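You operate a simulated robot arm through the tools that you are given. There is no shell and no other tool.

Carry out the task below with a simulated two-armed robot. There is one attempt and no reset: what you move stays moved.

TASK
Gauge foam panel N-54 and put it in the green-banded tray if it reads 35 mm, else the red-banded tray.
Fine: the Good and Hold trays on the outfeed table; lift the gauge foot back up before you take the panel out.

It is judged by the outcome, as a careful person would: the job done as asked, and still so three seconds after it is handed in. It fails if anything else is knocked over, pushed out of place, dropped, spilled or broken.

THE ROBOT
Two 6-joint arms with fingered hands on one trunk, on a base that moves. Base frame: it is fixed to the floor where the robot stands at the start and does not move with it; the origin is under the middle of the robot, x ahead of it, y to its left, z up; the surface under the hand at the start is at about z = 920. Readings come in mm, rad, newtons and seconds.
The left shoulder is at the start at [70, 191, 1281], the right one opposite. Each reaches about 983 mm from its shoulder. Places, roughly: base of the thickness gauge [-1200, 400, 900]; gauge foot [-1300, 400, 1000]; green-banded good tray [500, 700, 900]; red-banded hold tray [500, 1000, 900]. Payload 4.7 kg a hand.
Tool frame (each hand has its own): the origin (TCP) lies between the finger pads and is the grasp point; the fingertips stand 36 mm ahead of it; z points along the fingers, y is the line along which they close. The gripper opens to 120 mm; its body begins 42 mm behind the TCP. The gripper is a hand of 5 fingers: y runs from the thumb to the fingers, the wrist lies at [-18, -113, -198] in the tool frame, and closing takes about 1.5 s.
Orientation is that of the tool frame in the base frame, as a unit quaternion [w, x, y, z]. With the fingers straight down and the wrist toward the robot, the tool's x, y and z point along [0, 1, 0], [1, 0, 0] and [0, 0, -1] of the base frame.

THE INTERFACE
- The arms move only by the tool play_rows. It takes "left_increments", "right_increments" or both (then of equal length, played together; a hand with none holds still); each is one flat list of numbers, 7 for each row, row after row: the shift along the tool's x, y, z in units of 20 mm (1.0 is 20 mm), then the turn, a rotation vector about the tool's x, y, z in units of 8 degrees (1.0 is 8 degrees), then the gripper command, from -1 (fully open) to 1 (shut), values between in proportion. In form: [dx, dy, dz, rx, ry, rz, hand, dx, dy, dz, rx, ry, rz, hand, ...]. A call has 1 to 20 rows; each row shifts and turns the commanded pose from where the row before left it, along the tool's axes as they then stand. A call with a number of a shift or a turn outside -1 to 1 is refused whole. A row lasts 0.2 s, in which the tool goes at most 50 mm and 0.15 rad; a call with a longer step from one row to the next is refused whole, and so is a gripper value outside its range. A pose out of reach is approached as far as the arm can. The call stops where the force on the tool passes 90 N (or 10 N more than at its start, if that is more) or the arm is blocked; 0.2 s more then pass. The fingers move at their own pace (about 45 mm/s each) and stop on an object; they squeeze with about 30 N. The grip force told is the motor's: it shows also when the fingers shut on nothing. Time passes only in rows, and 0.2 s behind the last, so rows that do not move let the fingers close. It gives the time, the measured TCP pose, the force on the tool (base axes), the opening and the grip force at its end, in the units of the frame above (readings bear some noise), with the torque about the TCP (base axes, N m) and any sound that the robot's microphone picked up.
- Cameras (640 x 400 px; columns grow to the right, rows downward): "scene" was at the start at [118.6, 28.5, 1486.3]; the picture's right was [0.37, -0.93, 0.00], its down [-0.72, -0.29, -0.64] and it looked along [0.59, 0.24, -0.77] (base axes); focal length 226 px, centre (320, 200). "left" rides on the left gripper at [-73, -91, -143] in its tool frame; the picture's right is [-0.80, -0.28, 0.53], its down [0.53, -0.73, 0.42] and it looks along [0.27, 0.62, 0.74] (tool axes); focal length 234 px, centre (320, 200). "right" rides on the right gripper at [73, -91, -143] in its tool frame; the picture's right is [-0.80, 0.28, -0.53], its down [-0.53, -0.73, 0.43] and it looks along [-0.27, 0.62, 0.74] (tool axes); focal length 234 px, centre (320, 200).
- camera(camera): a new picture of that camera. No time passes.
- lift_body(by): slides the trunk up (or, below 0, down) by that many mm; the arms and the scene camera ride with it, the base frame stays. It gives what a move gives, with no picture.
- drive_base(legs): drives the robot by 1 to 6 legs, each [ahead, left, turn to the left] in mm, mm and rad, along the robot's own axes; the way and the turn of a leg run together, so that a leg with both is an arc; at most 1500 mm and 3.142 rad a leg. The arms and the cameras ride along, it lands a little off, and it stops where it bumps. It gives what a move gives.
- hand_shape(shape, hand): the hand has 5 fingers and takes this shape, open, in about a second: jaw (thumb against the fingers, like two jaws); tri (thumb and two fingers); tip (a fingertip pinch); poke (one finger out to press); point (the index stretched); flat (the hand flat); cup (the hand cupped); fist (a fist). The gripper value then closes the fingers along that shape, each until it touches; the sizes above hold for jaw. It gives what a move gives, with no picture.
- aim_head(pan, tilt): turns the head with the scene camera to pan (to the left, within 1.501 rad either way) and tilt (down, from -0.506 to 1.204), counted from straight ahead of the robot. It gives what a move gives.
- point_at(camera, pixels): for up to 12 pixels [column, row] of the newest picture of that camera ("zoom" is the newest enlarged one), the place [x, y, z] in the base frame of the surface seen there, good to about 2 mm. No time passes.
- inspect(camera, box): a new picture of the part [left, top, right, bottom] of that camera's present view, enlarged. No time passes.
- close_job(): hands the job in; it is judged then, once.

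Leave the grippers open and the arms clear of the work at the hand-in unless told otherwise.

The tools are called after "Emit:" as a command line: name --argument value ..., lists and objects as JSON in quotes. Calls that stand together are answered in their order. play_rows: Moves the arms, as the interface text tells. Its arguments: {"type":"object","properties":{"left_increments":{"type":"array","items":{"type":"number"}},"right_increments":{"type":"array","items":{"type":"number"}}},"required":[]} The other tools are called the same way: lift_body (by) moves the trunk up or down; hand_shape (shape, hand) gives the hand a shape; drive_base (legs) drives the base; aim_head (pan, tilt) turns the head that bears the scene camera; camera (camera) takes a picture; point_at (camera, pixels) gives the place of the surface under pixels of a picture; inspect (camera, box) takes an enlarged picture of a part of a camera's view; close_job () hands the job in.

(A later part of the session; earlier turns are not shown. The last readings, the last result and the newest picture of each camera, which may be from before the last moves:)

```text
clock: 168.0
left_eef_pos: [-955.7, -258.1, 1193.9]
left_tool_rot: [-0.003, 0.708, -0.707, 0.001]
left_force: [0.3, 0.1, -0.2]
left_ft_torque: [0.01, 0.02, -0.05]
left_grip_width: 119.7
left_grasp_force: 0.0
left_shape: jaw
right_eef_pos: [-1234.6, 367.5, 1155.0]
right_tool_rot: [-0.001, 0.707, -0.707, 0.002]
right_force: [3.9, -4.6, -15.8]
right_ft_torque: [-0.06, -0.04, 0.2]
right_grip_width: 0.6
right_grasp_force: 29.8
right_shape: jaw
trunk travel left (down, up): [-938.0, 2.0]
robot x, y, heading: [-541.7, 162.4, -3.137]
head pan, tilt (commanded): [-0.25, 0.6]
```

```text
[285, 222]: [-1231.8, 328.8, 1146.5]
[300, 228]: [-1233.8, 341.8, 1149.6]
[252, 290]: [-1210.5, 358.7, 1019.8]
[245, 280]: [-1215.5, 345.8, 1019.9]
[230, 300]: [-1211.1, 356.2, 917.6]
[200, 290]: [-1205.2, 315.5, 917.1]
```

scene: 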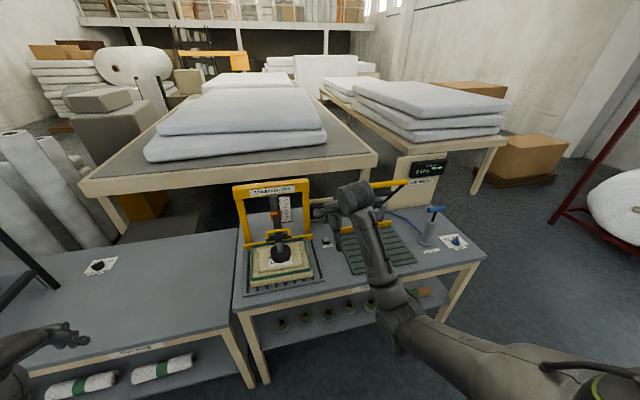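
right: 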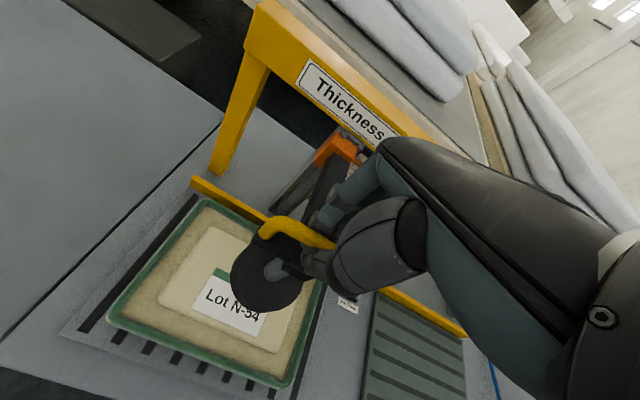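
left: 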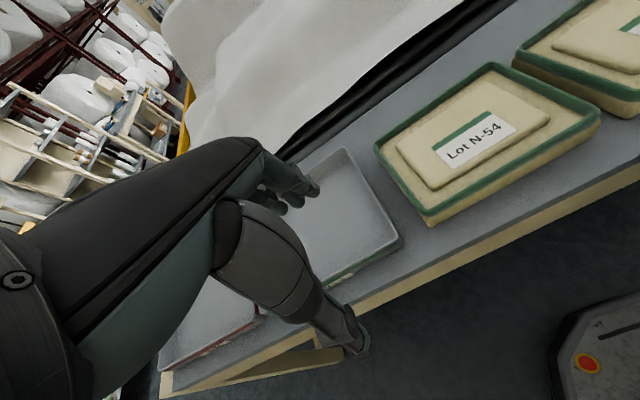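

The bar is at ≈1148, top stop felt (-16 N). I ease 1 mm, open, and rise clear.

Emit:
play_rows --right_increments '[0, 0, 0.05, 0, 0, 0, 1, 0, 0, 0, 0, 0, 0, 0.5, 0, 0, 0, 0, 0, 0, 0, 0, 0, 0, 0, 0, 0, -0.5, 0, 0, 0, 0, 0, 0, -1, 0, 0, 0, 0, 0, 0, -1, 0, 0, 0, 0, 0, 0, -1, 0, 0, 0, 0, 0, 0, -1, 0, 0, 0, 0, 0, 0, -1, 0, 0, -0.5, 0, 0, 0, -1, 0, 0, -0.7, 0, 0, 0, -1, 0, 0, -0.9, 0, 0, 0, -1]'

Emit:
camera --camera "right"

Emit:
point_at --camera "right" --pixels '[[285, 250], [270, 245], [250, 290], [240, 280], [210, 300]]'

```text
clock: 170.6
left_eef_pos: [-954.7, -257.9, 1194.7]
left_tool_rot: [-0.002, 0.708, -0.707, 0.0]
left_force: [-0.2, 1.0, 0.2]
left_ft_torque: [0.01, 0.02, 0.02]
left_grip_width: 120.1
left_grasp_force: 0.1
left_shape: jaw
right_eef_pos: [-1235.3, 365.1, 1198.5]
right_tool_rot: [-0.001, -0.707, 0.707, 0.001]
right_force: [0.3, 0.0, -0.5]
right_ft_torque: [-0.03, 0.0, -0.02]
right_grip_width: 119.4
right_grasp_force: 0.0
right_shape: jaw
trunk travel left (down, up): [-938.0, 2.0]
robot x, y, heading: [-547.3, 159.3, -3.136]
head pan, tilt (commanded): [-0.25, 0.6]
```

```text
taken
```

right: 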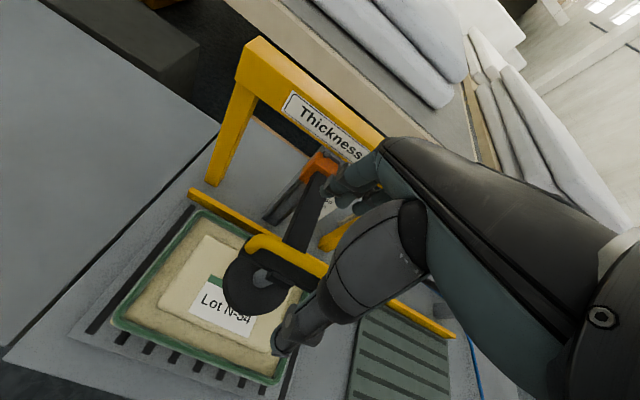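

```text
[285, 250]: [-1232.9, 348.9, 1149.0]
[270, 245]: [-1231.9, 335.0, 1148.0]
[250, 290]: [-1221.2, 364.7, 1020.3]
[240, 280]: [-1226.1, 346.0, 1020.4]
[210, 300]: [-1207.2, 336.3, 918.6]
```

Foot stays up at the top. Now to take the panel out: I back the base 100 mm so the hand comes above the panel's near edge, and set the narrow gap.

Emit:
drive_base --legs '[[-100, 0, 0]]'

Emit:
play_rows --right_increments '[0, 0, 0.5, 0, 0, 0, 0.2, 0, 0, 0.5, 0, 0, 0, 0.6, 0, 0, 0.5, 0, 0, 0, 0.6, 0, 0, 0.5, 0, 0, 0, 0.6, 0, 0, 0, 0, 0, 0, 0.6, 0, 0, 0, 0, 0, 0, 0.6, 0, 0, 0, 0, 0, 0, 0.6]'

Emit:
camera --camera "right"

Emit:
inspect --camera "scene" --box '[250, 180, 400, 300]'

```text
clock: 171.7
left_eef_pos: [-857.7, -257.3, 1193.0]
left_tool_rot: [0.003, -0.707, 0.707, -0.002]
left_force: [-0.9, -0.3, 0.8]
left_ft_torque: [0.0, -0.01, -0.01]
left_grip_width: 119.9
left_grasp_force: 0.0
left_shape: jaw
right_eef_pos: [-1138.0, 368.5, 1195.4]
right_tool_rot: [0.001, -0.706, 0.709, 0.0]
right_force: [-0.9, 0.1, 0.4]
right_ft_torque: [0.0, -0.02, 0.0]
right_grip_width: 119.4
right_grasp_force: 0.0
right_shape: jaw
trunk travel left (down, up): [-938.0, 2.0]
robot x, y, heading: [-437.4, 163.6, -3.142]
head pan, tilt (commanded): [-0.25, 0.6]
```

```text
clock: 173.3
left_eef_pos: [-854.2, -255.5, 1194.3]
left_tool_rot: [-0.002, 0.707, -0.707, 0.001]
left_force: [-0.2, -0.3, -0.9]
left_ft_torque: [-0.01, 0.0, -0.03]
left_grip_width: 120.1
left_grasp_force: 0.1
left_shape: jaw
right_eef_pos: [-1134.8, 368.9, 1158.5]
right_tool_rot: [0.0, -0.706, 0.709, 0.0]
right_force: [-0.4, 0.0, -0.2]
right_ft_torque: [-0.02, -0.03, 0.01]
right_grip_width: 24.3
right_grasp_force: 0.0
right_shape: jaw
trunk travel left (down, up): [-938.0, 2.0]
robot x, y, heading: [-445.3, 163.6, -3.132]
head pan, tilt (commanded): [-0.25, 0.6]
```

```text
taken
```

right: 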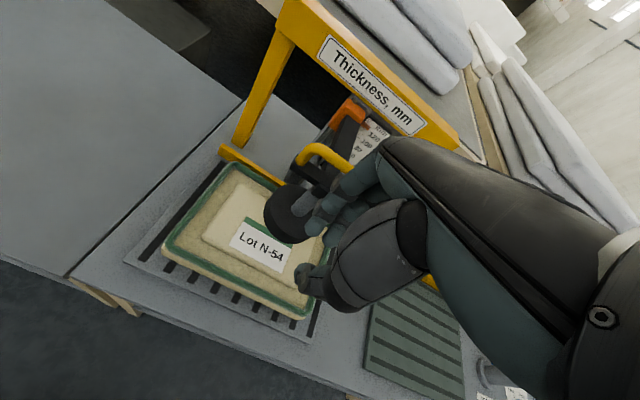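

```text
3.33 times, centred on (325, 240) of scene
```

zoom: 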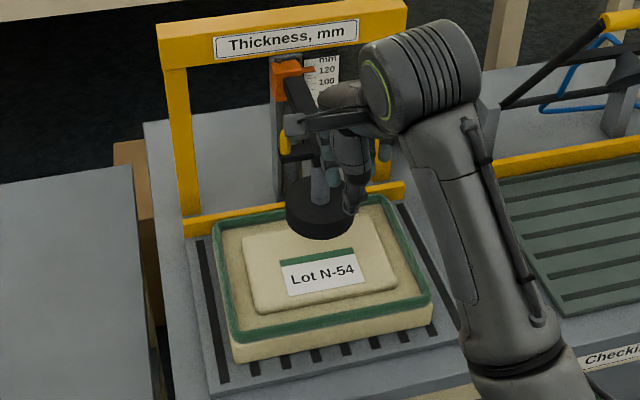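

I measure the near rim, ledge and plateau lines on the right camera.

Emit:
inspect --camera "right" --box '[150, 150, 330, 340]'

Emit:
point_at --camera "zoom" --pixels '[[230, 300], [233, 295], [236, 289], [239, 283], [242, 277], [245, 271], [248, 265], [251, 259], [110, 230], [115, 215], [320, 345], [325, 335]]'

```text
2.11 times, centred on (240, 245) of right
```

zoom: 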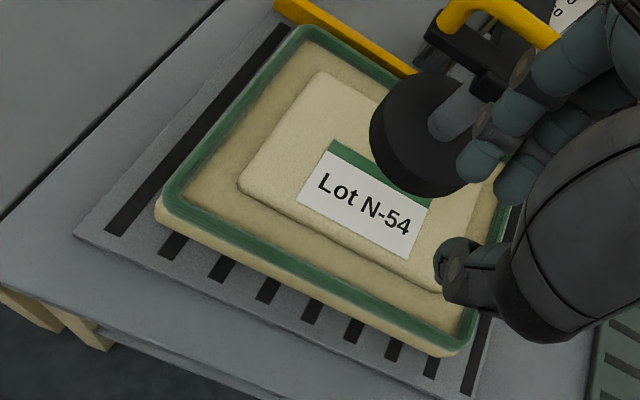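

```text
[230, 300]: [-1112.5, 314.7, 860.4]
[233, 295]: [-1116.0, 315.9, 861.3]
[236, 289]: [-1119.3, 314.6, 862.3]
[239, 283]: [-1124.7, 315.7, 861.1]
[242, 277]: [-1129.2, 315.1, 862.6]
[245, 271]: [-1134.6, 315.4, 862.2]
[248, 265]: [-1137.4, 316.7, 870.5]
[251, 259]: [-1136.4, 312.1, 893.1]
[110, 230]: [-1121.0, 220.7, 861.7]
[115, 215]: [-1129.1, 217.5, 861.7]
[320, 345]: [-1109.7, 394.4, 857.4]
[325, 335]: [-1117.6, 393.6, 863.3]
```

More samples across the rim nearer to the grip point (y≈330–380).

Emit:
point_at --camera "zoom" --pixels '[[300, 285], [303, 279], [306, 273], [309, 267], [312, 261], [315, 255], [318, 249], [321, 243], [380, 325], [384, 316], [390, 305], [396, 290]]'

```text
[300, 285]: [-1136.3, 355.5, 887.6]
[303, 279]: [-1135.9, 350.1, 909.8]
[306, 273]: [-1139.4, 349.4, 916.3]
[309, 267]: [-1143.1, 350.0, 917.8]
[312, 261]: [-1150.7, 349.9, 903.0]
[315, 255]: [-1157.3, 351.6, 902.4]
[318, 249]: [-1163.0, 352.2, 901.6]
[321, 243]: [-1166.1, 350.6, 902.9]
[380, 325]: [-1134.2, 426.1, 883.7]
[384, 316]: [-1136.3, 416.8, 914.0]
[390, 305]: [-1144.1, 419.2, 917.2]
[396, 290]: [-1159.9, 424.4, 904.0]
```

Near face x≈-1136, rim to -1146, ledge -1147…-1170 at z≈902.5. I descend to just above the rim at TCP ≈(-1138, 366, 970).

Emit:
play_rows --right_increments '[0.015, 0.017, 0.94, 0, 0, 0, 0.62, 0.015, 0.017, 0.94, 0, 0, 0, 0.62, 0.015, 0.017, 0.94, 0, 0, 0, 0.62, 0.015, 0.017, 0.94, 0, 0, 0, 0.62, 0.015, 0.017, 0.94, 0, 0, 0, 0.62, 0.015, 0.017, 0.94, 0, 0, 0, 0.62, 0.015, 0.017, 0.94, 0, 0, 0, 0.62, 0.015, 0.017, 0.94, 0, 0, 0, 0.62, 0.015, 0.017, 0.94, 0, 0, 0, 0.62, 0.015, 0.017, 0.94, 0, 0, 0, 0.62]'

Emit:
inspect --camera "right" --box '[220, 130, 440, 370]'

Emit:
inspect --camera "scene" --box '[250, 180, 400, 300]'

```text
clock: 175.5
left_eef_pos: [-855.5, -255.4, 1193.9]
left_tool_rot: [-0.001, 0.707, -0.707, 0.001]
left_force: [-0.4, -0.2, -0.3]
left_ft_torque: [-0.03, 0.0, 0.01]
left_grip_width: 120.1
left_grasp_force: 0.1
left_shape: jaw
right_eef_pos: [-1137.2, 363.2, 968.8]
right_tool_rot: [0.0, -0.706, 0.709, 0.001]
right_force: [0.5, -0.1, 0.4]
right_ft_torque: [0.02, 0.02, 0.0]
right_grip_width: 22.7
right_grasp_force: 0.1
right_shape: jaw
trunk travel left (down, up): [-938.0, 2.0]
robot x, y, heading: [-444.9, 157.4, -3.14]
head pan, tilt (commanded): [-0.25, 0.6]
```

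```text
1.67 times, centred on (330, 250) of right
```

zoom: 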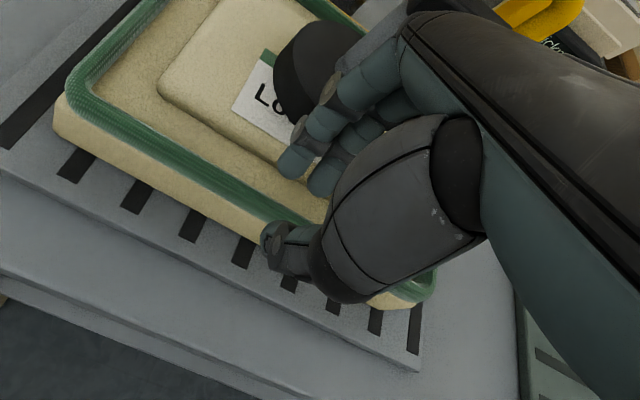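

```text
3.33 times, centred on (325, 240) of scene
```

zoom: 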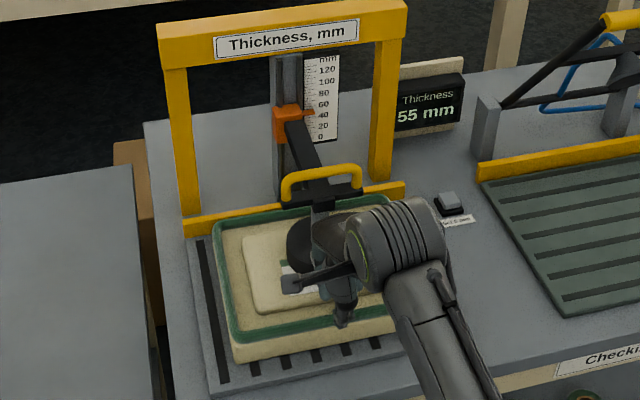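

The display shows 55 mm again and the slider is low: the foot has come back down — my straight-down approach must have brushed it. I retreat the hand toward the robot above the rim (tips at ~934, rim 916), then rise, and lift the foot again.

Emit:
play_rows --right_increments '[0, -0.6, 0, 0, 0, 0, 0.6, 0, -0.8, 0, 0, 0, 0, 0.6, 0, -0.8, 0, 0, 0, 0, 0.6, 0, -0.8, 0, 0, 0, 0, 0.6, 0, -0.8, 0, 0, 0, 0, 0.6, 0, -0.5, -0.5, 0, 0, 0, 0.3, 0, 0, -0.9, 0, 0, 0, 0, 0, 0, -0.9, 0, 0, 0, -0.5, 0, 0, -0.9, 0, 0, 0, -1]'

Emit:
camera --camera "right"

Emit:
inspect --camera "scene" --box '[250, 180, 400, 300]'

```text
clock: 177.5
left_eef_pos: [-854.7, -254.8, 1194.5]
left_tool_rot: [0.001, -0.707, 0.707, 0.0]
left_force: [0.1, 0.5, -0.8]
left_ft_torque: [0.01, 0.01, 0.0]
left_grip_width: 120.2
left_grasp_force: 0.2
left_shape: jaw
right_eef_pos: [-1049.7, 364.7, 1033.6]
right_tool_rot: [-0.001, -0.706, 0.708, 0.001]
right_force: [0.2, 0.3, -0.1]
right_ft_torque: [0.02, -0.02, 0.01]
right_grip_width: 106.8
right_grasp_force: 0.0
right_shape: jaw
trunk travel left (down, up): [-938.0, 2.0]
robot x, y, heading: [-441.0, 161.8, -3.137]
head pan, tilt (commanded): [-0.25, 0.6]
```

```text
taken
```

right: 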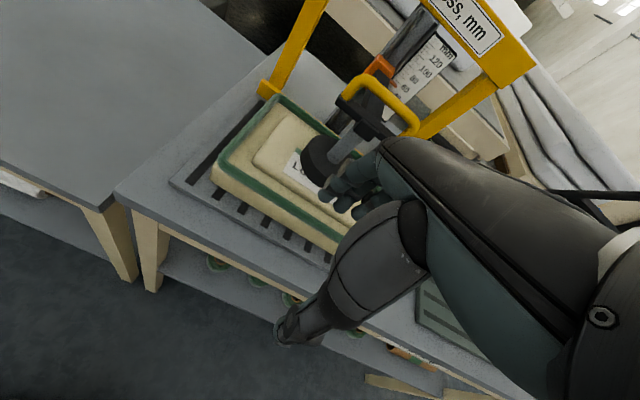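

```text
3.33 times, centred on (325, 240) of scene
```

zoom: 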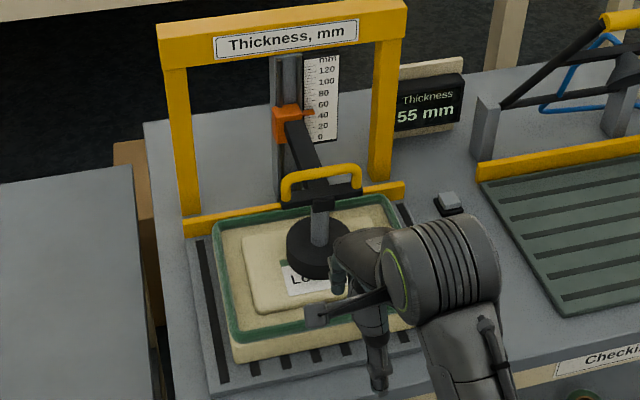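

The foot rests on the panel; the display again reads 55 mm, clearly. I raise the hand above the bar and drive 100 mm ahead to lift the foot again.

Emit:
play_rows --right_increments '[0, 0.2, -1, 0, 0, 0, -1, 0, 0.2, -1, 0, 0, 0, -1, 0, 0.2, -1, 0, 0, 0, -1, 0, 0.2, -1, 0, 0, 0, -1, 0, 0.2, -1, 0, 0, 0, -1, 0, 0, -0.5, 0, 0, 0, -1]'

Emit:
drive_base --legs '[[100, 0, 0]]'

Emit:
camera --camera "right"

```text
clock: 178.9
left_eef_pos: [-853.8, -256.4, 1194.9]
left_tool_rot: [-0.002, 0.708, -0.707, 0.0]
left_force: [-0.3, -0.8, 0.3]
left_ft_torque: [0.0, 0.0, -0.02]
left_grip_width: 119.8
left_grasp_force: 0.0
left_shape: jaw
right_eef_pos: [-1070.3, 365.1, 1144.3]
right_tool_rot: [-0.002, -0.706, 0.709, 0.0]
right_force: [0.1, 0.0, -1.0]
right_ft_torque: [0.02, 0.02, 0.0]
right_grip_width: 119.8
right_grasp_force: 0.1
right_shape: jaw
trunk travel left (down, up): [-938.0, 2.0]
robot x, y, heading: [-442.9, 163.2, -3.136]
head pan, tilt (commanded): [-0.25, 0.6]
```

```text
clock: 180.1
left_eef_pos: [-948.0, -256.0, 1196.1]
left_tool_rot: [0.001, -0.706, 0.709, 0.001]
left_force: [1.2, -1.6, 1.1]
left_ft_torque: [-0.05, 0.02, -0.02]
left_grip_width: 119.8
left_grasp_force: 0.1
left_shape: jaw
right_eef_pos: [-1163.7, 365.9, 1145.7]
right_tool_rot: [-0.002, -0.705, 0.71, 0.002]
right_force: [0.6, -0.5, 0.3]
right_ft_torque: [0.01, 0.03, -0.02]
right_grip_width: 119.8
right_grasp_force: 0.0
right_shape: jaw
trunk travel left (down, up): [-938.0, 2.0]
robot x, y, heading: [-536.7, 164.4, -3.142]
head pan, tilt (commanded): [-0.25, 0.6]
```

```text
taken
```

right: 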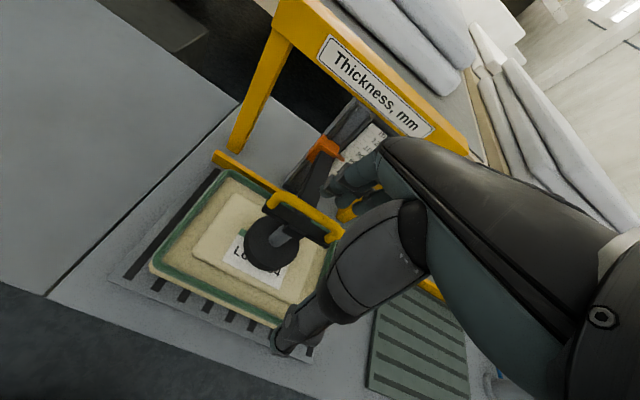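

Hand is at (-1164,366,1146) with tips above the bar (1075). I move 70 mm forward, down 64 mm, and close on the bar.

Emit:
play_rows --right_increments '[-0.02, 0.9, 0, 0, 0, 0, -1, -0.02, 0.9, 0, 0, 0, 0, -1, -0.02, 0.9, 0, 0, 0, 0, -1, 0, 0.85, 0, 0, 0, 0, -1, 0, 0, 0.8, 0, 0, 0, -1, 0, 0, 0.8, 0, 0, 0, -1, 0, 0, 0.8, 0, 0, 0, -1, 0, 0, 0.75, 0, 0, 0, -1, 0, 0, 0, 0, 0, 0, 0.2, 0, 0, 0, 0, 0, 0, 0.6, 0, 0, 0, 0, 0, 0, 1, 0, 0, 0, 0, 0, 0, 1, 0, 0, 0, 0, 0, 0, 1, 0, 0, 0, 0, 0, 0, 1, 0, 0, 0, 0, 0, 0, 1, 0, 0, 0, 0, 0, 0, 1, 0, 0, 0, 0, 0, 0, 1]'

Emit:
inspect --camera "right" --box '[160, 130, 420, 370]'

```text
clock: 183.7
left_eef_pos: [-950.8, -255.6, 1195.0]
left_tool_rot: [0.002, -0.706, 0.708, 0.0]
left_force: [0.1, -0.6, 0.0]
left_ft_torque: [0.0, -0.02, 0.02]
left_grip_width: 119.9
left_grasp_force: 0.1
left_shape: jaw
right_eef_pos: [-1237.1, 368.0, 1081.5]
right_tool_rot: [0.0, -0.705, 0.709, 0.001]
right_force: [1.8, 0.8, -3.9]
right_ft_torque: [0.14, 0.04, 0.23]
right_grip_width: 0.4
right_grasp_force: 29.9
right_shape: jaw
trunk travel left (down, up): [-938.0, 2.0]
robot x, y, heading: [-537.9, 163.5, -3.137]
head pan, tilt (commanded): [-0.25, 0.6]
```

```text
1.67 times, centred on (290, 250) of right
```

zoom: 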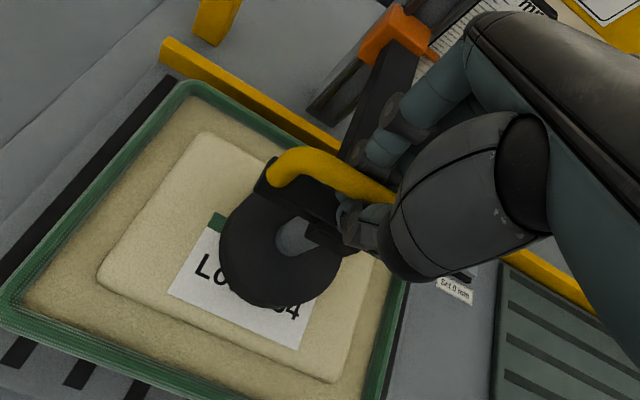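

Emit:
play_rows --right_increments '[0, 0, -0.5, 0, 0, 0, 1, 0, 0, -0.5, 0, 0, 0, 1, 0, 0, -0.5, 0, 0, 0, 1, 0, 0, -0.5, 0, 0, 0, 1, 0, 0, -0.5, 0, 0, 0, 1, 0, 0, -0.5, 0, 0, 0, 1, 0, 0, -0.4, 0, 0, 0, 1, 0, 0, -0.2, 0, 0, 0, 1, 0, 0, -0.15, 0, 0, 0, 1, 0, 0, 0, 0, 0, 0, 1]'

Emit:
camera --camera "right"

Emit:
point_at --camera "right" --pixels '[[285, 222], [300, 228], [252, 290], [245, 280], [230, 300], [200, 290]]'

```text
clock: 185.9
left_eef_pos: [-952.2, -256.3, 1195.3]
left_tool_rot: [0.003, -0.706, 0.708, 0.0]
left_force: [0.4, 0.0, -0.1]
left_ft_torque: [-0.01, -0.01, 0.01]
left_grip_width: 119.8
left_grasp_force: 0.1
left_shape: jaw
right_eef_pos: [-1236.4, 367.0, 1153.6]
right_tool_rot: [0.001, -0.706, 0.709, -0.002]
right_force: [11.1, -3.1, -17.6]
right_ft_torque: [-0.1, -0.1, 0.1]
right_grip_width: 0.9
right_grasp_force: 30.4
right_shape: jaw
trunk travel left (down, up): [-938.0, 2.0]
robot x, y, heading: [-540.5, 161.1, -3.142]
head pan, tilt (commanded): [-0.25, 0.6]
```

```text
taken
```

right: 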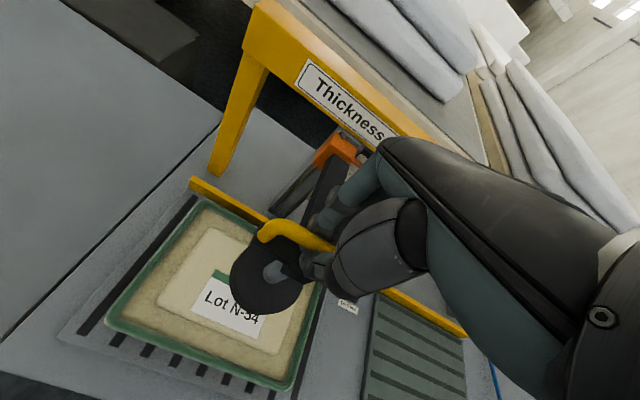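

```text
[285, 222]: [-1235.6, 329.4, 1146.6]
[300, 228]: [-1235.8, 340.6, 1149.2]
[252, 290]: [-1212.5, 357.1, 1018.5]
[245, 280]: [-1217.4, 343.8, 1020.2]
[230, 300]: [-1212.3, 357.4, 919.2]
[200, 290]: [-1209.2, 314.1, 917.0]
```

Foot is back at the top stop. I ease, release and rise clear, then check it stays.

Emit:
play_rows --right_increments '[0, 0, 0.03, 0, 0, 0, 1, 0, 0, 0, 0, 0, 0, 0.5, 0, 0, 0, 0, 0, 0, 0, 0, 0, 0, 0, 0, 0, -0.5, 0, 0, 0, 0, 0, 0, -1, 0, 0, 0, 0, 0, 0, -1, 0, 0, 0, 0, 0, 0, -1, 0, 0, 0, 0, 0, 0, -1, 0, 0, 0, 0, 0, 0, -1, 0, 0, -0.5, 0, 0, 0, -1, 0, 0, -0.7, 0, 0, 0, -1, 0, 0, -0.9, 0, 0, 0, -1]'

Emit:
drive_base --legs '[[-150, 0, 0]]'

Emit:
camera --camera "right"

Emit:
inspect --camera "scene" --box '[250, 170, 400, 290]'

```text
clock: 188.5
left_eef_pos: [-952.1, -256.8, 1194.1]
left_tool_rot: [0.003, -0.707, 0.708, 0.0]
left_force: [-0.1, 0.0, 0.0]
left_ft_torque: [0.04, 0.01, -0.04]
left_grip_width: 120.3
left_grasp_force: 0.0
left_shape: jaw
right_eef_pos: [-1236.9, 366.7, 1197.8]
right_tool_rot: [0.0, -0.705, 0.709, 0.0]
right_force: [-0.2, -1.0, 0.0]
right_ft_torque: [0.02, 0.04, 0.01]
right_grip_width: 119.4
right_grasp_force: 0.0
right_shape: jaw
trunk travel left (down, up): [-938.0, 2.0]
robot x, y, heading: [-539.7, 161.8, -3.141]
head pan, tilt (commanded): [-0.25, 0.6]
```

```text
clock: 189.8
left_eef_pos: [-803.7, -257.2, 1193.7]
left_tool_rot: [0.003, -0.707, 0.707, -0.001]
left_force: [0.1, -0.2, 0.2]
left_ft_torque: [0.0, -0.02, 0.01]
left_grip_width: 119.7
left_grasp_force: 0.0
left_shape: jaw
right_eef_pos: [-1091.6, 368.3, 1196.4]
right_tool_rot: [0.0, -0.706, 0.709, -0.001]
right_force: [0.0, -0.4, 0.0]
right_ft_torque: [0.02, -0.04, 0.0]
right_grip_width: 119.5
right_grasp_force: 0.1
right_shape: jaw
trunk travel left (down, up): [-938.0, 2.0]
robot x, y, heading: [-390.3, 162.8, -3.14]
head pan, tilt (commanded): [-0.25, 0.6]
```

```text
taken
```

right: 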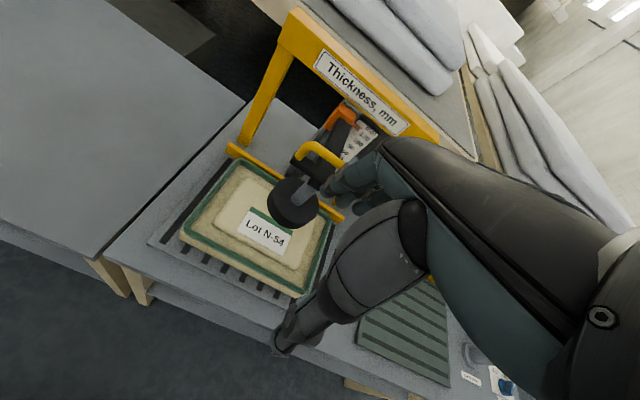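

```text
3.33 times, centred on (325, 230) of scene
```

zoom: 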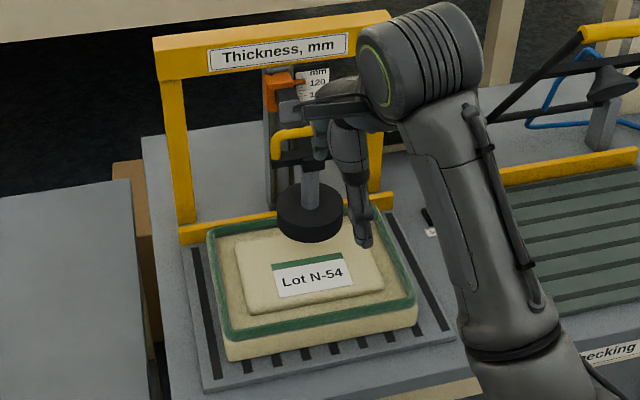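

The foot stays up. This time I'll approach tilted and from the front, exactly as I released it (that pose cleared the foot). First straight down in front of the panel's edge with the narrow gap: from z=1196 to ≈985 at x≈-1091.

Emit:
play_rows --right_increments '[0, 0, 0, 0, 0, 0, 0, 0, 0, 0, 0, 0, 0, 0.58, 0, 0, 0, 0, 0, 0, 0.58, 0, 0, 0, 0, 0, 0, 0.58, 0, -0.3, 0.9, 0, 0, 0, 0.58, 0, -0.3, 0.9, 0, 0, 0, 0.58, 0, -0.2, 0.9, 0, 0, 0, 0.58, 0, -0.2, 0.9, 0, 0, 0, 0.58, 0, 0, 0.9, 0, 0, 0, 0.58, 0, 0, 0.9, 0, 0, 0, 0.58, 0, 0, 0.9, 0, 0, 0, 0.58, 0, 0, 0.9, 0, 0, 0, 0.58, 0, 0, 0.9, 0, 0, 0, 0.58, 0, 0, 0.9, 0, 0, 0, 0.58, 0, 0, 0.9, 0, 0, 0, 0.58, 0, 0, 0.6, 0, 0, 0, 0.58]'

Emit:
inspect --camera "scene" --box '[250, 170, 400, 290]'

```text
clock: 193.2
left_eef_pos: [-802.1, -256.1, 1194.5]
left_tool_rot: [-0.002, 0.707, -0.707, 0.0]
left_force: [-0.5, -0.1, 1.3]
left_ft_torque: [0.01, 0.0, 0.03]
left_grip_width: 119.5
left_grasp_force: 0.0
left_shape: jaw
right_eef_pos: [-1068.1, 367.7, 987.7]
right_tool_rot: [0.0, -0.706, 0.708, 0.001]
right_force: [0.9, 0.4, -0.2]
right_ft_torque: [0.01, 0.01, -0.01]
right_grip_width: 25.5
right_grasp_force: 0.0
right_shape: jaw
trunk travel left (down, up): [-938.0, 2.0]
robot x, y, heading: [-387.7, 161.7, -3.136]
head pan, tilt (commanded): [-0.25, 0.6]
```

```text
3.33 times, centred on (325, 230) of scene
```

zoom: 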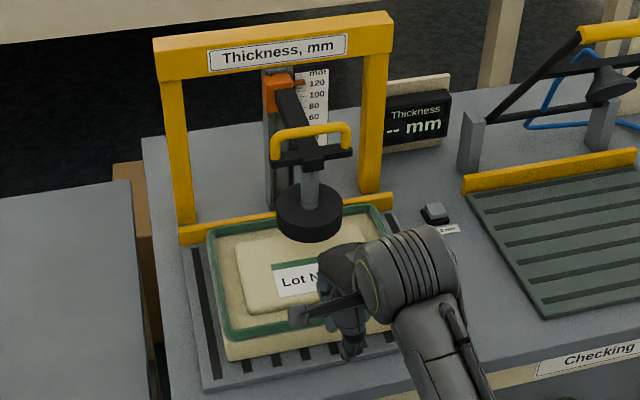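

The foot is still up ("-- mm"). I now tilt/yaw the hand in place (4 rows) to the earlier release attitude.

Emit:
play_rows --right_increments '[0, 0, 0, -0.447, -0.015, -0.372, 0.58, 0, 0, 0, -0.447, -0.015, -0.372, 0.58, 0, 0, 0, -0.447, -0.015, -0.372, 0.58, 0, 0, 0, -0.447, -0.015, -0.372, 0.58]'

Emit:
inspect --camera "right" --box '[160, 130, 420, 370]'

```text
clock: 194.2
left_eef_pos: [-801.2, -256.1, 1194.8]
left_tool_rot: [-0.002, 0.707, -0.707, 0.001]
left_force: [-0.1, 0.1, 0.4]
left_ft_torque: [0.0, 0.04, 0.02]
left_grip_width: 119.8
left_grasp_force: 0.0
left_shape: jaw
right_eef_pos: [-1066.4, 367.3, 988.5]
right_tool_rot: [0.086, 0.77, -0.625, -0.092]
right_force: [-0.2, 0.6, -0.1]
right_ft_torque: [0.02, 0.05, 0.01]
right_grip_width: 25.7
right_grasp_force: 0.0
right_shape: jaw
trunk travel left (down, up): [-938.0, 2.0]
robot x, y, heading: [-393.0, 166.1, -3.139]
head pan, tilt (commanded): [-0.25, 0.6]
```

```text
1.67 times, centred on (290, 250) of right
```

zoom: 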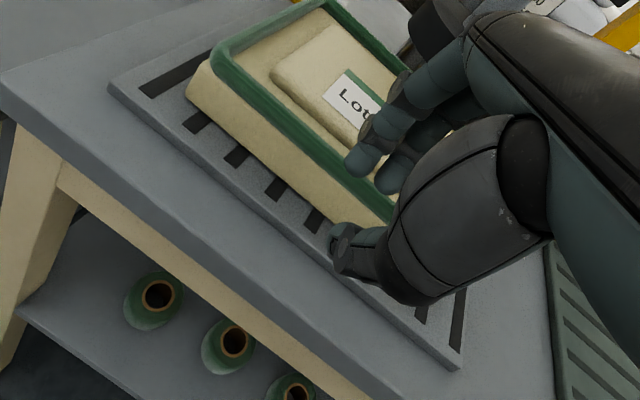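

I move forward to the point 42 mm above the former release position: TCP ≈(-1121, 373, 974).

Emit:
play_rows --right_increments '[-0.275, 0.79, 0.452, 0, 0, 0, 0.58, -0.275, 0.79, 0.452, 0, 0, 0, 0.58, -0.275, 0.79, 0.452, 0, 0, 0, 0.58]'

Emit:
inspect --camera "right" --box '[200, 130, 420, 350]'

Emit:
inspect --camera "scene" --box '[250, 170, 400, 290]'

```text
clock: 195.0
left_eef_pos: [-801.5, -254.9, 1193.9]
left_tool_rot: [0.002, -0.707, 0.707, 0.0]
left_force: [-0.5, 0.2, 0.1]
left_ft_torque: [0.01, -0.01, -0.02]
left_grip_width: 119.8
left_grasp_force: 0.1
left_shape: jaw
right_eef_pos: [-1121.8, 373.1, 974.0]
right_tool_rot: [0.085, 0.77, -0.626, -0.091]
right_force: [-0.3, 0.1, -0.1]
right_ft_torque: [0.02, 0.0, -0.03]
right_grip_width: 25.5
right_grasp_force: 0.1
right_shape: jaw
trunk travel left (down, up): [-938.0, 2.0]
robot x, y, heading: [-392.0, 162.8, -3.142]
head pan, tilt (commanded): [-0.25, 0.6]
```

```text
1.82 times, centred on (310, 240) of right
```

zoom: 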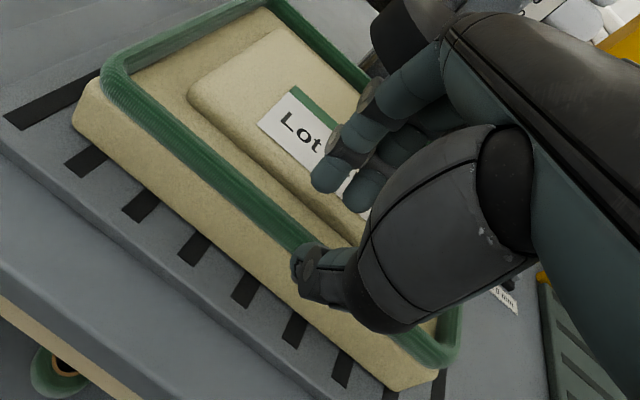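

```text
3.33 times, centred on (325, 230) of scene
```

zoom: 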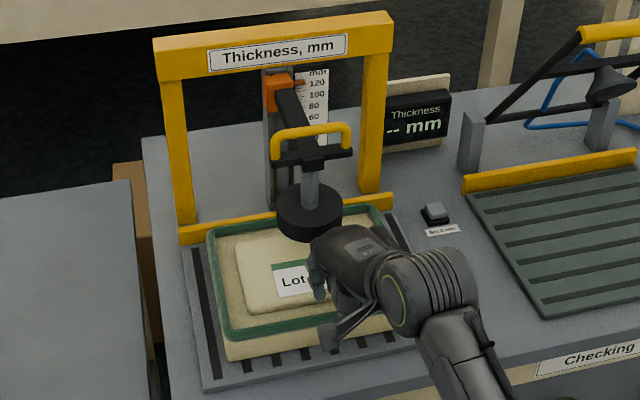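

I check tip positions against rim/ledge: index tip at zoom (325,180), thumb tip (303,270), rim points nearby.

Emit:
point_at --camera "zoom" --pixels '[[322, 180], [328, 190], [360, 205], [298, 262], [305, 250], [285, 235], [275, 225], [290, 215], [300, 200], [270, 240]]'

```text
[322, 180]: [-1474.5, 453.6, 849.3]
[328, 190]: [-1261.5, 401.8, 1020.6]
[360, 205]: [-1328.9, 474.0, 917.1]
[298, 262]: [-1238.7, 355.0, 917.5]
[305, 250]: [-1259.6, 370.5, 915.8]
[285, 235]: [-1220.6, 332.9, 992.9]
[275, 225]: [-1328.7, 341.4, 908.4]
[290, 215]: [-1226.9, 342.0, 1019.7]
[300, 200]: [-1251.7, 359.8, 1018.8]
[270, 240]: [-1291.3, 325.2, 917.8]
```

Emit:
inspect --camera "right" --box '[200, 130, 420, 350]'

Emit:
point_at --camera "zoom" --pixels '[[322, 180], [328, 190], [360, 205], [298, 262], [305, 250], [280, 240], [270, 225], [288, 215], [300, 200], [270, 250], [330, 245], [290, 225]]'

```text
1.82 times, centred on (310, 240) of right
```

zoom: 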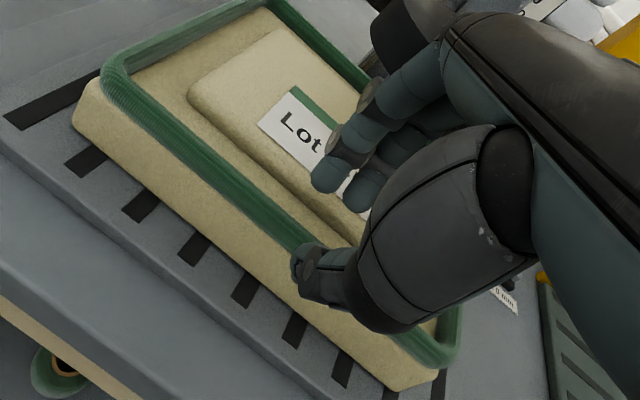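

```text
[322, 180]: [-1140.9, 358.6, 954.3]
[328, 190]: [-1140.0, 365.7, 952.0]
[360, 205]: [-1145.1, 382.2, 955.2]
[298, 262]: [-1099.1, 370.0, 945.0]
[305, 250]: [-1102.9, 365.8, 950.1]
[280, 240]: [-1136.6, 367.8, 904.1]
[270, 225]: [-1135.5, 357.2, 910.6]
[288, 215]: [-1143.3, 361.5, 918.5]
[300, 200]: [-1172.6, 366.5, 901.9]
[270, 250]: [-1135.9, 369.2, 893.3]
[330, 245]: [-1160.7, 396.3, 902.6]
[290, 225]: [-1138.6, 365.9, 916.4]
```

Fingers will come down ~5 mm inside the rim. I descend along the fingers by 37 mm.

Emit:
play_rows --right_increments '[0, 0, 0.5, 0, 0, 0, 0.58, 0, 0, 0.5, 0, 0, 0, 0.58, 0, 0, 0.5, 0, 0, 0, 0.58, 0, 0, 0.35, 0, 0, 0, 0.58]'

Emit:
inspect --camera "right" --box '[200, 130, 420, 350]'

Emit:
inspect --camera "scene" --box '[250, 170, 400, 290]'

```text
clock: 196.0
left_eef_pos: [-801.7, -255.9, 1195.0]
left_tool_rot: [-0.004, 0.707, -0.707, 0.0]
left_force: [0.0, 0.6, 0.3]
left_ft_torque: [0.01, 0.01, 0.01]
left_grip_width: 119.9
left_grasp_force: 0.1
left_shape: jaw
right_eef_pos: [-1132.9, 373.8, 937.8]
right_tool_rot: [0.086, 0.77, -0.625, -0.092]
right_force: [0.0, 0.3, 0.5]
right_ft_torque: [0.0, 0.02, -0.03]
right_grip_width: 25.4
right_grasp_force: 0.1
right_shape: jaw
trunk travel left (down, up): [-938.0, 2.0]
robot x, y, heading: [-390.8, 161.6, -3.134]
head pan, tilt (commanded): [-0.25, 0.6]
```

```text
1.82 times, centred on (310, 240) of right
```

zoom: 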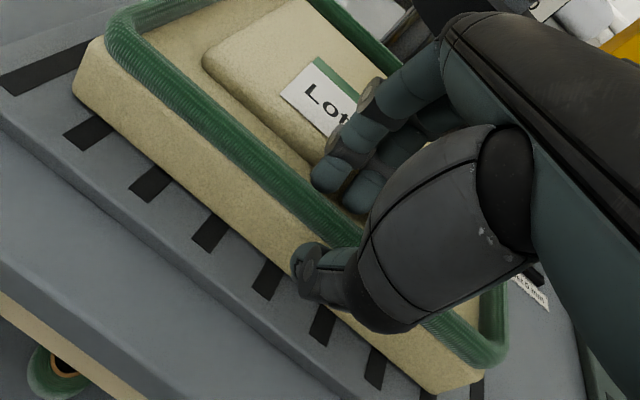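

```text
3.33 times, centred on (325, 230) of scene
```

zoom: 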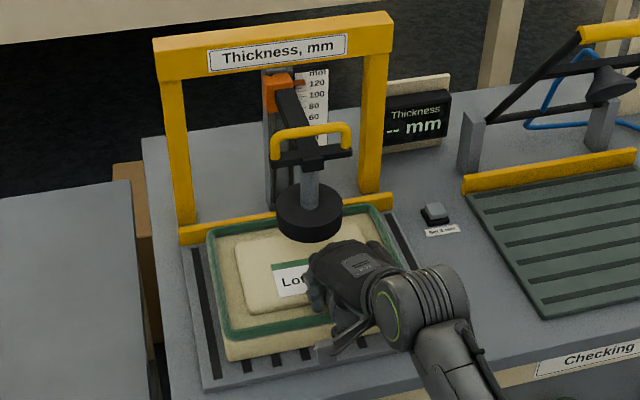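

In position, foot still up. I go 3 mm deeper and close the pinch.

Emit:
play_rows --right_increments '[0, 0, 0.15, 0, 0, 0, 0.58, 0, 0, 0, 0, 0, 0, 0.75, 0, 0, 0, 0, 0, 0, 1, 0, 0, 0, 0, 0, 0, 1, 0, 0, 0, 0, 0, 0, 1, 0, 0, 0, 0, 0, 0, 1, 0, 0, 0, 0, 0, 0, 1, 0, 0, 0, 0, 0, 0, 1]'

Emit:
inspect --camera "right" --box '[200, 130, 420, 350]'

```text
clock: 197.8
left_eef_pos: [-801.1, -255.4, 1194.8]
left_tool_rot: [-0.002, 0.707, -0.707, 0.0]
left_force: [0.1, -0.4, 0.9]
left_ft_torque: [0.0, 0.0, 0.0]
left_grip_width: 119.9
left_grasp_force: 0.1
left_shape: jaw
right_eef_pos: [-1133.8, 373.2, 935.3]
right_tool_rot: [0.085, 0.769, -0.626, -0.091]
right_force: [-0.2, 0.7, -0.4]
right_ft_torque: [-0.06, 0.04, 0.06]
right_grip_width: 9.6
right_grasp_force: 30.3
right_shape: jaw
trunk travel left (down, up): [-938.0, 2.0]
robot x, y, heading: [-390.0, 162.6, -3.135]
head pan, tilt (commanded): [-0.25, 0.6]
```

```text
1.82 times, centred on (310, 240) of right
```

zoom: 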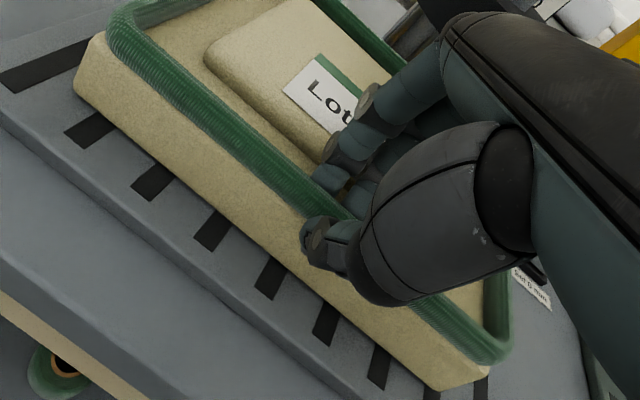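

The rim is pinched (9.6 mm, 30 N). I lift 25 mm vertically and check the clearances to the foot.

Emit:
play_rows --right_increments '[-0.011, 0.074, -0.29, 0, 0, 0, 1, -0.011, 0.074, -0.29, 0, 0, 0, 1, -0.011, 0.074, -0.29, 0, 0, 0, 1, -0.011, 0.074, -0.29, 0, 0, 0, 1, 0, 0, 0, 0, 0, 0, 1]'

Emit:
inspect --camera "scene" --box '[250, 170, 400, 290]'

Emit:
point_at --camera "zoom" --pixels '[[212, 240], [225, 325], [240, 228], [380, 210], [215, 290], [260, 250], [300, 238], [325, 235], [270, 222], [345, 215]]'

```text
clock: 199.0
left_eef_pos: [-801.8, -255.7, 1194.1]
left_tool_rot: [-0.002, 0.707, -0.707, -0.001]
left_force: [0.5, 0.4, -0.7]
left_ft_torque: [-0.03, -0.03, -0.02]
left_grip_width: 119.6
left_grasp_force: 0.0
left_shape: jaw
right_eef_pos: [-1132.3, 373.6, 959.0]
right_tool_rot: [0.085, 0.77, -0.625, -0.092]
right_force: [0.3, -0.2, -1.8]
right_ft_torque: [-0.01, -0.11, 0.02]
right_grip_width: 9.9
right_grasp_force: 29.9
right_shape: jaw
trunk travel left (down, up): [-938.0, 2.0]
robot x, y, heading: [-391.5, 165.3, -3.138]
head pan, tilt (commanded): [-0.25, 0.6]
```

```text
3.33 times, centred on (325, 230) of scene
```

zoom: 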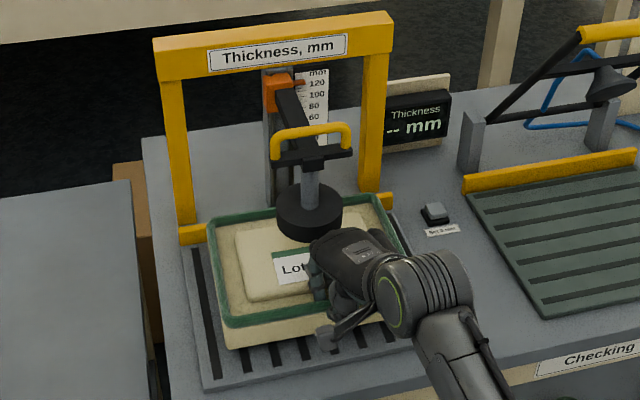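

```text
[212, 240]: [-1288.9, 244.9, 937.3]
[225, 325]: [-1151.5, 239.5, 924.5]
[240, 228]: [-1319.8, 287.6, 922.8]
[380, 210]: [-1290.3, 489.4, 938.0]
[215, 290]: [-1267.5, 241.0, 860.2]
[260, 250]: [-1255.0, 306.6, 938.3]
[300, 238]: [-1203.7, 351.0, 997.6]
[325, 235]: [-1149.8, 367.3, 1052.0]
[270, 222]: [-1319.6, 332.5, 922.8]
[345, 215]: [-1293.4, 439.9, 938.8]
```

Level and clear (rim ≈938, foot bottom 990). I back the base straight out 220 mm.

Emit:
drive_base --legs '[[-220, 0, 0]]'

Emit:
camera --camera "right"

Emit:
inspect --camera "scene" --box '[250, 160, 410, 290]'

```text
clock: 200.8
left_eef_pos: [-578.6, -255.8, 1192.9]
left_tool_rot: [0.002, -0.707, 0.707, -0.001]
left_force: [-0.5, -0.5, -0.6]
left_ft_torque: [-0.02, -0.06, 0.0]
left_grip_width: 120.0
left_grasp_force: 0.1
left_shape: jaw
right_eef_pos: [-909.0, 375.8, 956.7]
right_tool_rot: [0.085, 0.77, -0.626, -0.091]
right_force: [-0.4, 0.0, -0.9]
right_ft_torque: [0.0, -0.1, -0.06]
right_grip_width: 9.7
right_grasp_force: 30.1
right_shape: jaw
trunk travel left (down, up): [-938.0, 2.0]
robot x, y, heading: [-165.4, 164.7, -3.137]
head pan, tilt (commanded): [-0.25, 0.6]
```

```text
taken
```

right: 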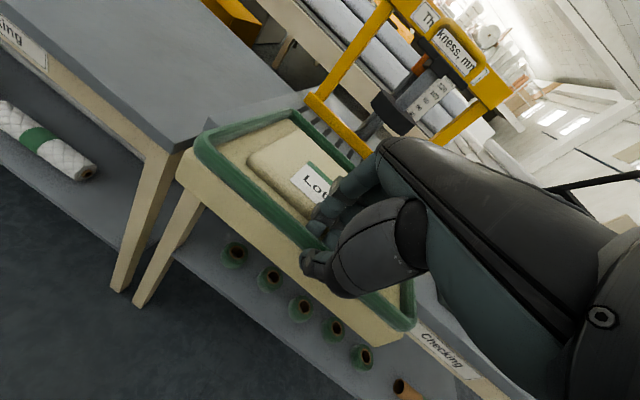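

```text
3.08 times, centred on (330, 225) of scene
```

zoom: 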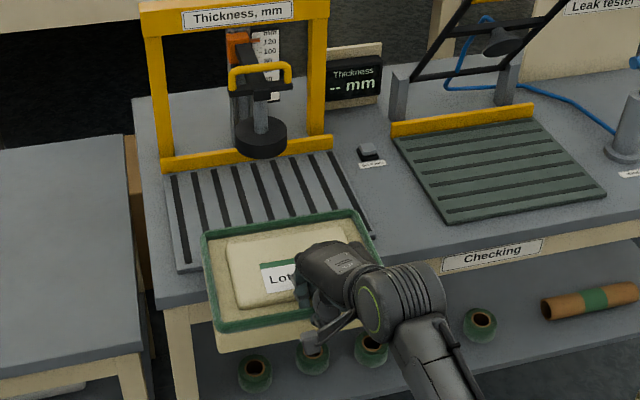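

Panel is out and the gauge foot is up ("-- mm"). I raise the panel 180 mm.

Emit:
play_rows --right_increments '[-0.032, 0.221, -0.872, 0, 0, 0, 1, -0.032, 0.221, -0.872, 0, 0, 0, 1, -0.032, 0.221, -0.872, 0, 0, 0, 1, -0.032, 0.221, -0.872, 0, 0, 0, 1, -0.032, 0.221, -0.872, 0, 0, 0, 1, -0.032, 0.221, -0.872, 0, 0, 0, 1, -0.032, 0.221, -0.872, 0, 0, 0, 1, -0.032, 0.221, -0.872, 0, 0, 0, 1, -0.032, 0.221, -0.872, 0, 0, 0, 1, -0.032, 0.221, -0.872, 0, 0, 0, 1]'

Emit:
drive_base --legs '[[0, 0, -0.8], [0, 0, -0.78]]'

Emit:
aim_head --pan -0.1 --tilt 0.6

Emit:
camera --camera "scene"

Emit:
camera --camera "right"

```text
clock: 202.9
left_eef_pos: [-577.0, -254.9, 1194.3]
left_tool_rot: [-0.001, 0.707, -0.707, 0.001]
left_force: [-0.4, 0.7, 0.0]
left_ft_torque: [0.01, -0.01, 0.02]
left_grip_width: 120.0
left_grasp_force: 0.0
left_shape: jaw
right_eef_pos: [-906.3, 375.5, 1139.7]
right_tool_rot: [0.085, 0.769, -0.626, -0.092]
right_force: [0.1, -0.2, -0.6]
right_ft_torque: [0.05, -0.09, 0.02]
right_grip_width: 9.9
right_grasp_force: 30.4
right_shape: jaw
trunk travel left (down, up): [-938.0, 2.0]
robot x, y, heading: [-162.0, 162.3, -3.137]
head pan, tilt (commanded): [-0.25, 0.6]
```

```text
clock: 207.7
left_eef_pos: [-567.7, 589.7, 1194.1]
left_tool_rot: [0.003, 0.018, 1.0, -0.002]
left_force: [-0.4, -0.6, 0.5]
left_ft_torque: [0.0, 0.01, 0.02]
left_grip_width: 120.0
left_grasp_force: 0.0
left_shape: jaw
right_eef_pos: [74.5, 896.0, 1139.9]
right_tool_rot: [0.007, -0.083, 0.989, 0.124]
right_force: [0.3, 0.0, -2.2]
right_ft_torque: [-0.12, 0.02, -0.01]
right_grip_width: 9.5
right_grasp_force: 30.2
right_shape: jaw
trunk travel left (down, up): [-938.0, 2.0]
robot x, y, heading: [-164.7, 164.2, 1.537]
head pan, tilt (commanded): [-0.25, 0.6]
```

```text
clock: 208.4
left_eef_pos: [-567.4, 590.5, 1195.0]
left_tool_rot: [0.001, 0.02, 1.0, -0.002]
left_force: [0.5, 0.8, -1.0]
left_ft_torque: [0.01, -0.01, 0.02]
left_grip_width: 119.9
left_grasp_force: 0.0
left_shape: jaw
right_eef_pos: [74.0, 896.4, 1139.6]
right_tool_rot: [0.007, -0.083, 0.989, 0.124]
right_force: [-0.3, 0.5, -1.1]
right_ft_torque: [-0.09, 0.0, 0.01]
right_grip_width: 9.6
right_grasp_force: 30.0
right_shape: jaw
trunk travel left (down, up): [-938.0, 2.0]
robot x, y, heading: [-161.9, 160.0, 1.538]
head pan, tilt (commanded): [-0.099, 0.6]
```

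```text
taken
```

scene: 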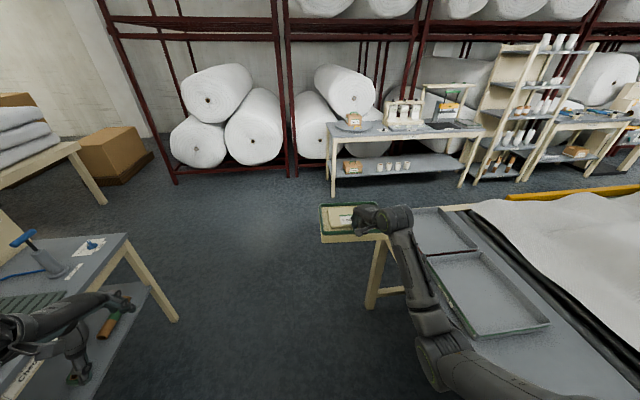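

```text
taken
```

right: 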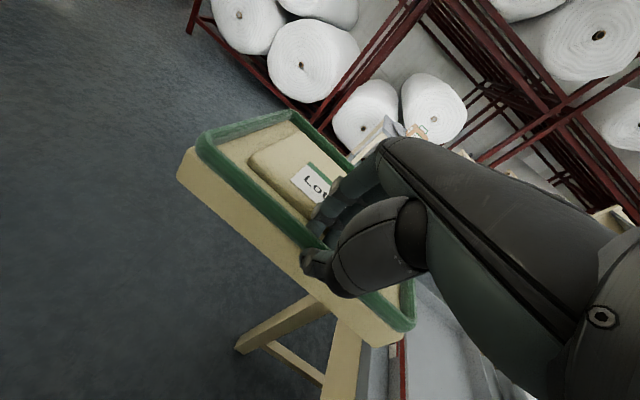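

I'm facing +y. I measure the bench ahead and the rack to check the room for driving toward the tray end of the table.

Emit:
point_at --camera "scene" --pixels '[[330, 140], [335, 195], [480, 130], [490, 180], [395, 125], [260, 160], [300, 175], [380, 300], [125, 240], [175, 320]]'

```text
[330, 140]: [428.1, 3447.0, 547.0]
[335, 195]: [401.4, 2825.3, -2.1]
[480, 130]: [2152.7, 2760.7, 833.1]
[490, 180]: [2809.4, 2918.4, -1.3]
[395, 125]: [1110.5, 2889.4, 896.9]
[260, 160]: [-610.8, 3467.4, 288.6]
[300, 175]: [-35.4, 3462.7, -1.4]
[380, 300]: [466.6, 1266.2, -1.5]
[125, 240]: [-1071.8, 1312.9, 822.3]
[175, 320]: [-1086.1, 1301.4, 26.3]
```

Room is ample (bench at y≥2825). I drive 1074 mm ahead and 223 mm left, then turn right to face the table end with the trays.

Emit:
drive_base --legs '[[1074, 223, 0], [0, 0, -0.8], [0, 0, -0.738]]'

Emit:
aim_head --pan -0.25 --tilt 0.8

Emit:
camera --camera "scene"

Emit:
camera --camera "right"

```text
clock: 218.4
left_eef_pos: [32.4, 1712.1, 1195.0]
left_tool_rot: [0.0, 0.692, 0.722, -0.002]
left_force: [0.6, 0.1, 0.6]
left_ft_torque: [0.03, 0.0, 0.01]
left_grip_width: 120.2
left_grasp_force: 0.1
left_shape: jaw
right_eef_pos: [391.0, 1097.4, 1140.4]
right_tool_rot: [0.089, 0.609, 0.783, 0.087]
right_force: [0.9, 0.4, -0.9]
right_ft_torque: [0.01, 0.16, 0.0]
right_grip_width: 9.4
right_grasp_force: 30.2
right_shape: jaw
trunk travel left (down, up): [-938.0, 2.0]
robot x, y, heading: [-362.5, 1273.6, 0.047]
head pan, tilt (commanded): [-0.099, 0.6]
```

```text
clock: 219.1
left_eef_pos: [32.5, 1711.7, 1194.2]
left_tool_rot: [0.0, 0.691, 0.723, -0.003]
left_force: [-1.0, 0.3, -0.4]
left_ft_torque: [0.01, -0.02, -0.03]
left_grip_width: 119.8
left_grasp_force: 0.0
left_shape: jaw
right_eef_pos: [390.7, 1096.5, 1138.8]
right_tool_rot: [0.09, 0.609, 0.784, 0.087]
right_force: [-0.1, -0.2, -1.7]
right_ft_torque: [-0.02, 0.06, -0.02]
right_grip_width: 9.3
right_grasp_force: 30.5
right_shape: jaw
trunk travel left (down, up): [-938.0, 2.0]
robot x, y, heading: [-359.8, 1274.8, 0.047]
head pan, tilt (commanded): [-0.25, 0.799]
```

```text
taken
```

scene: 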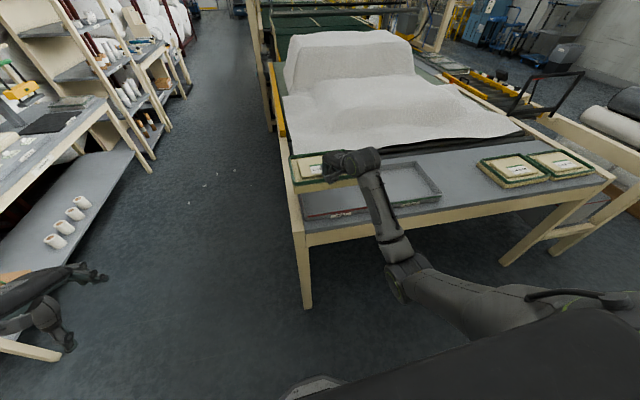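

```text
taken
```

right: 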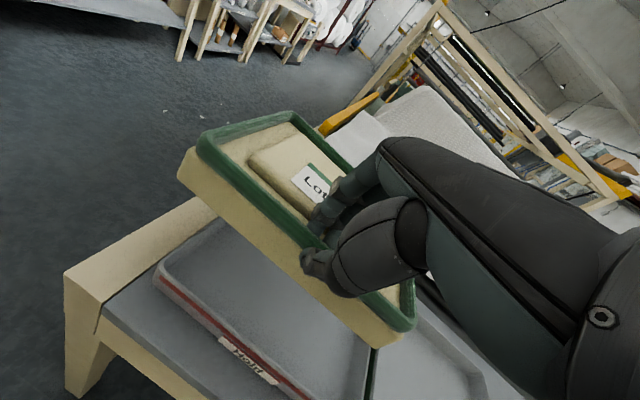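

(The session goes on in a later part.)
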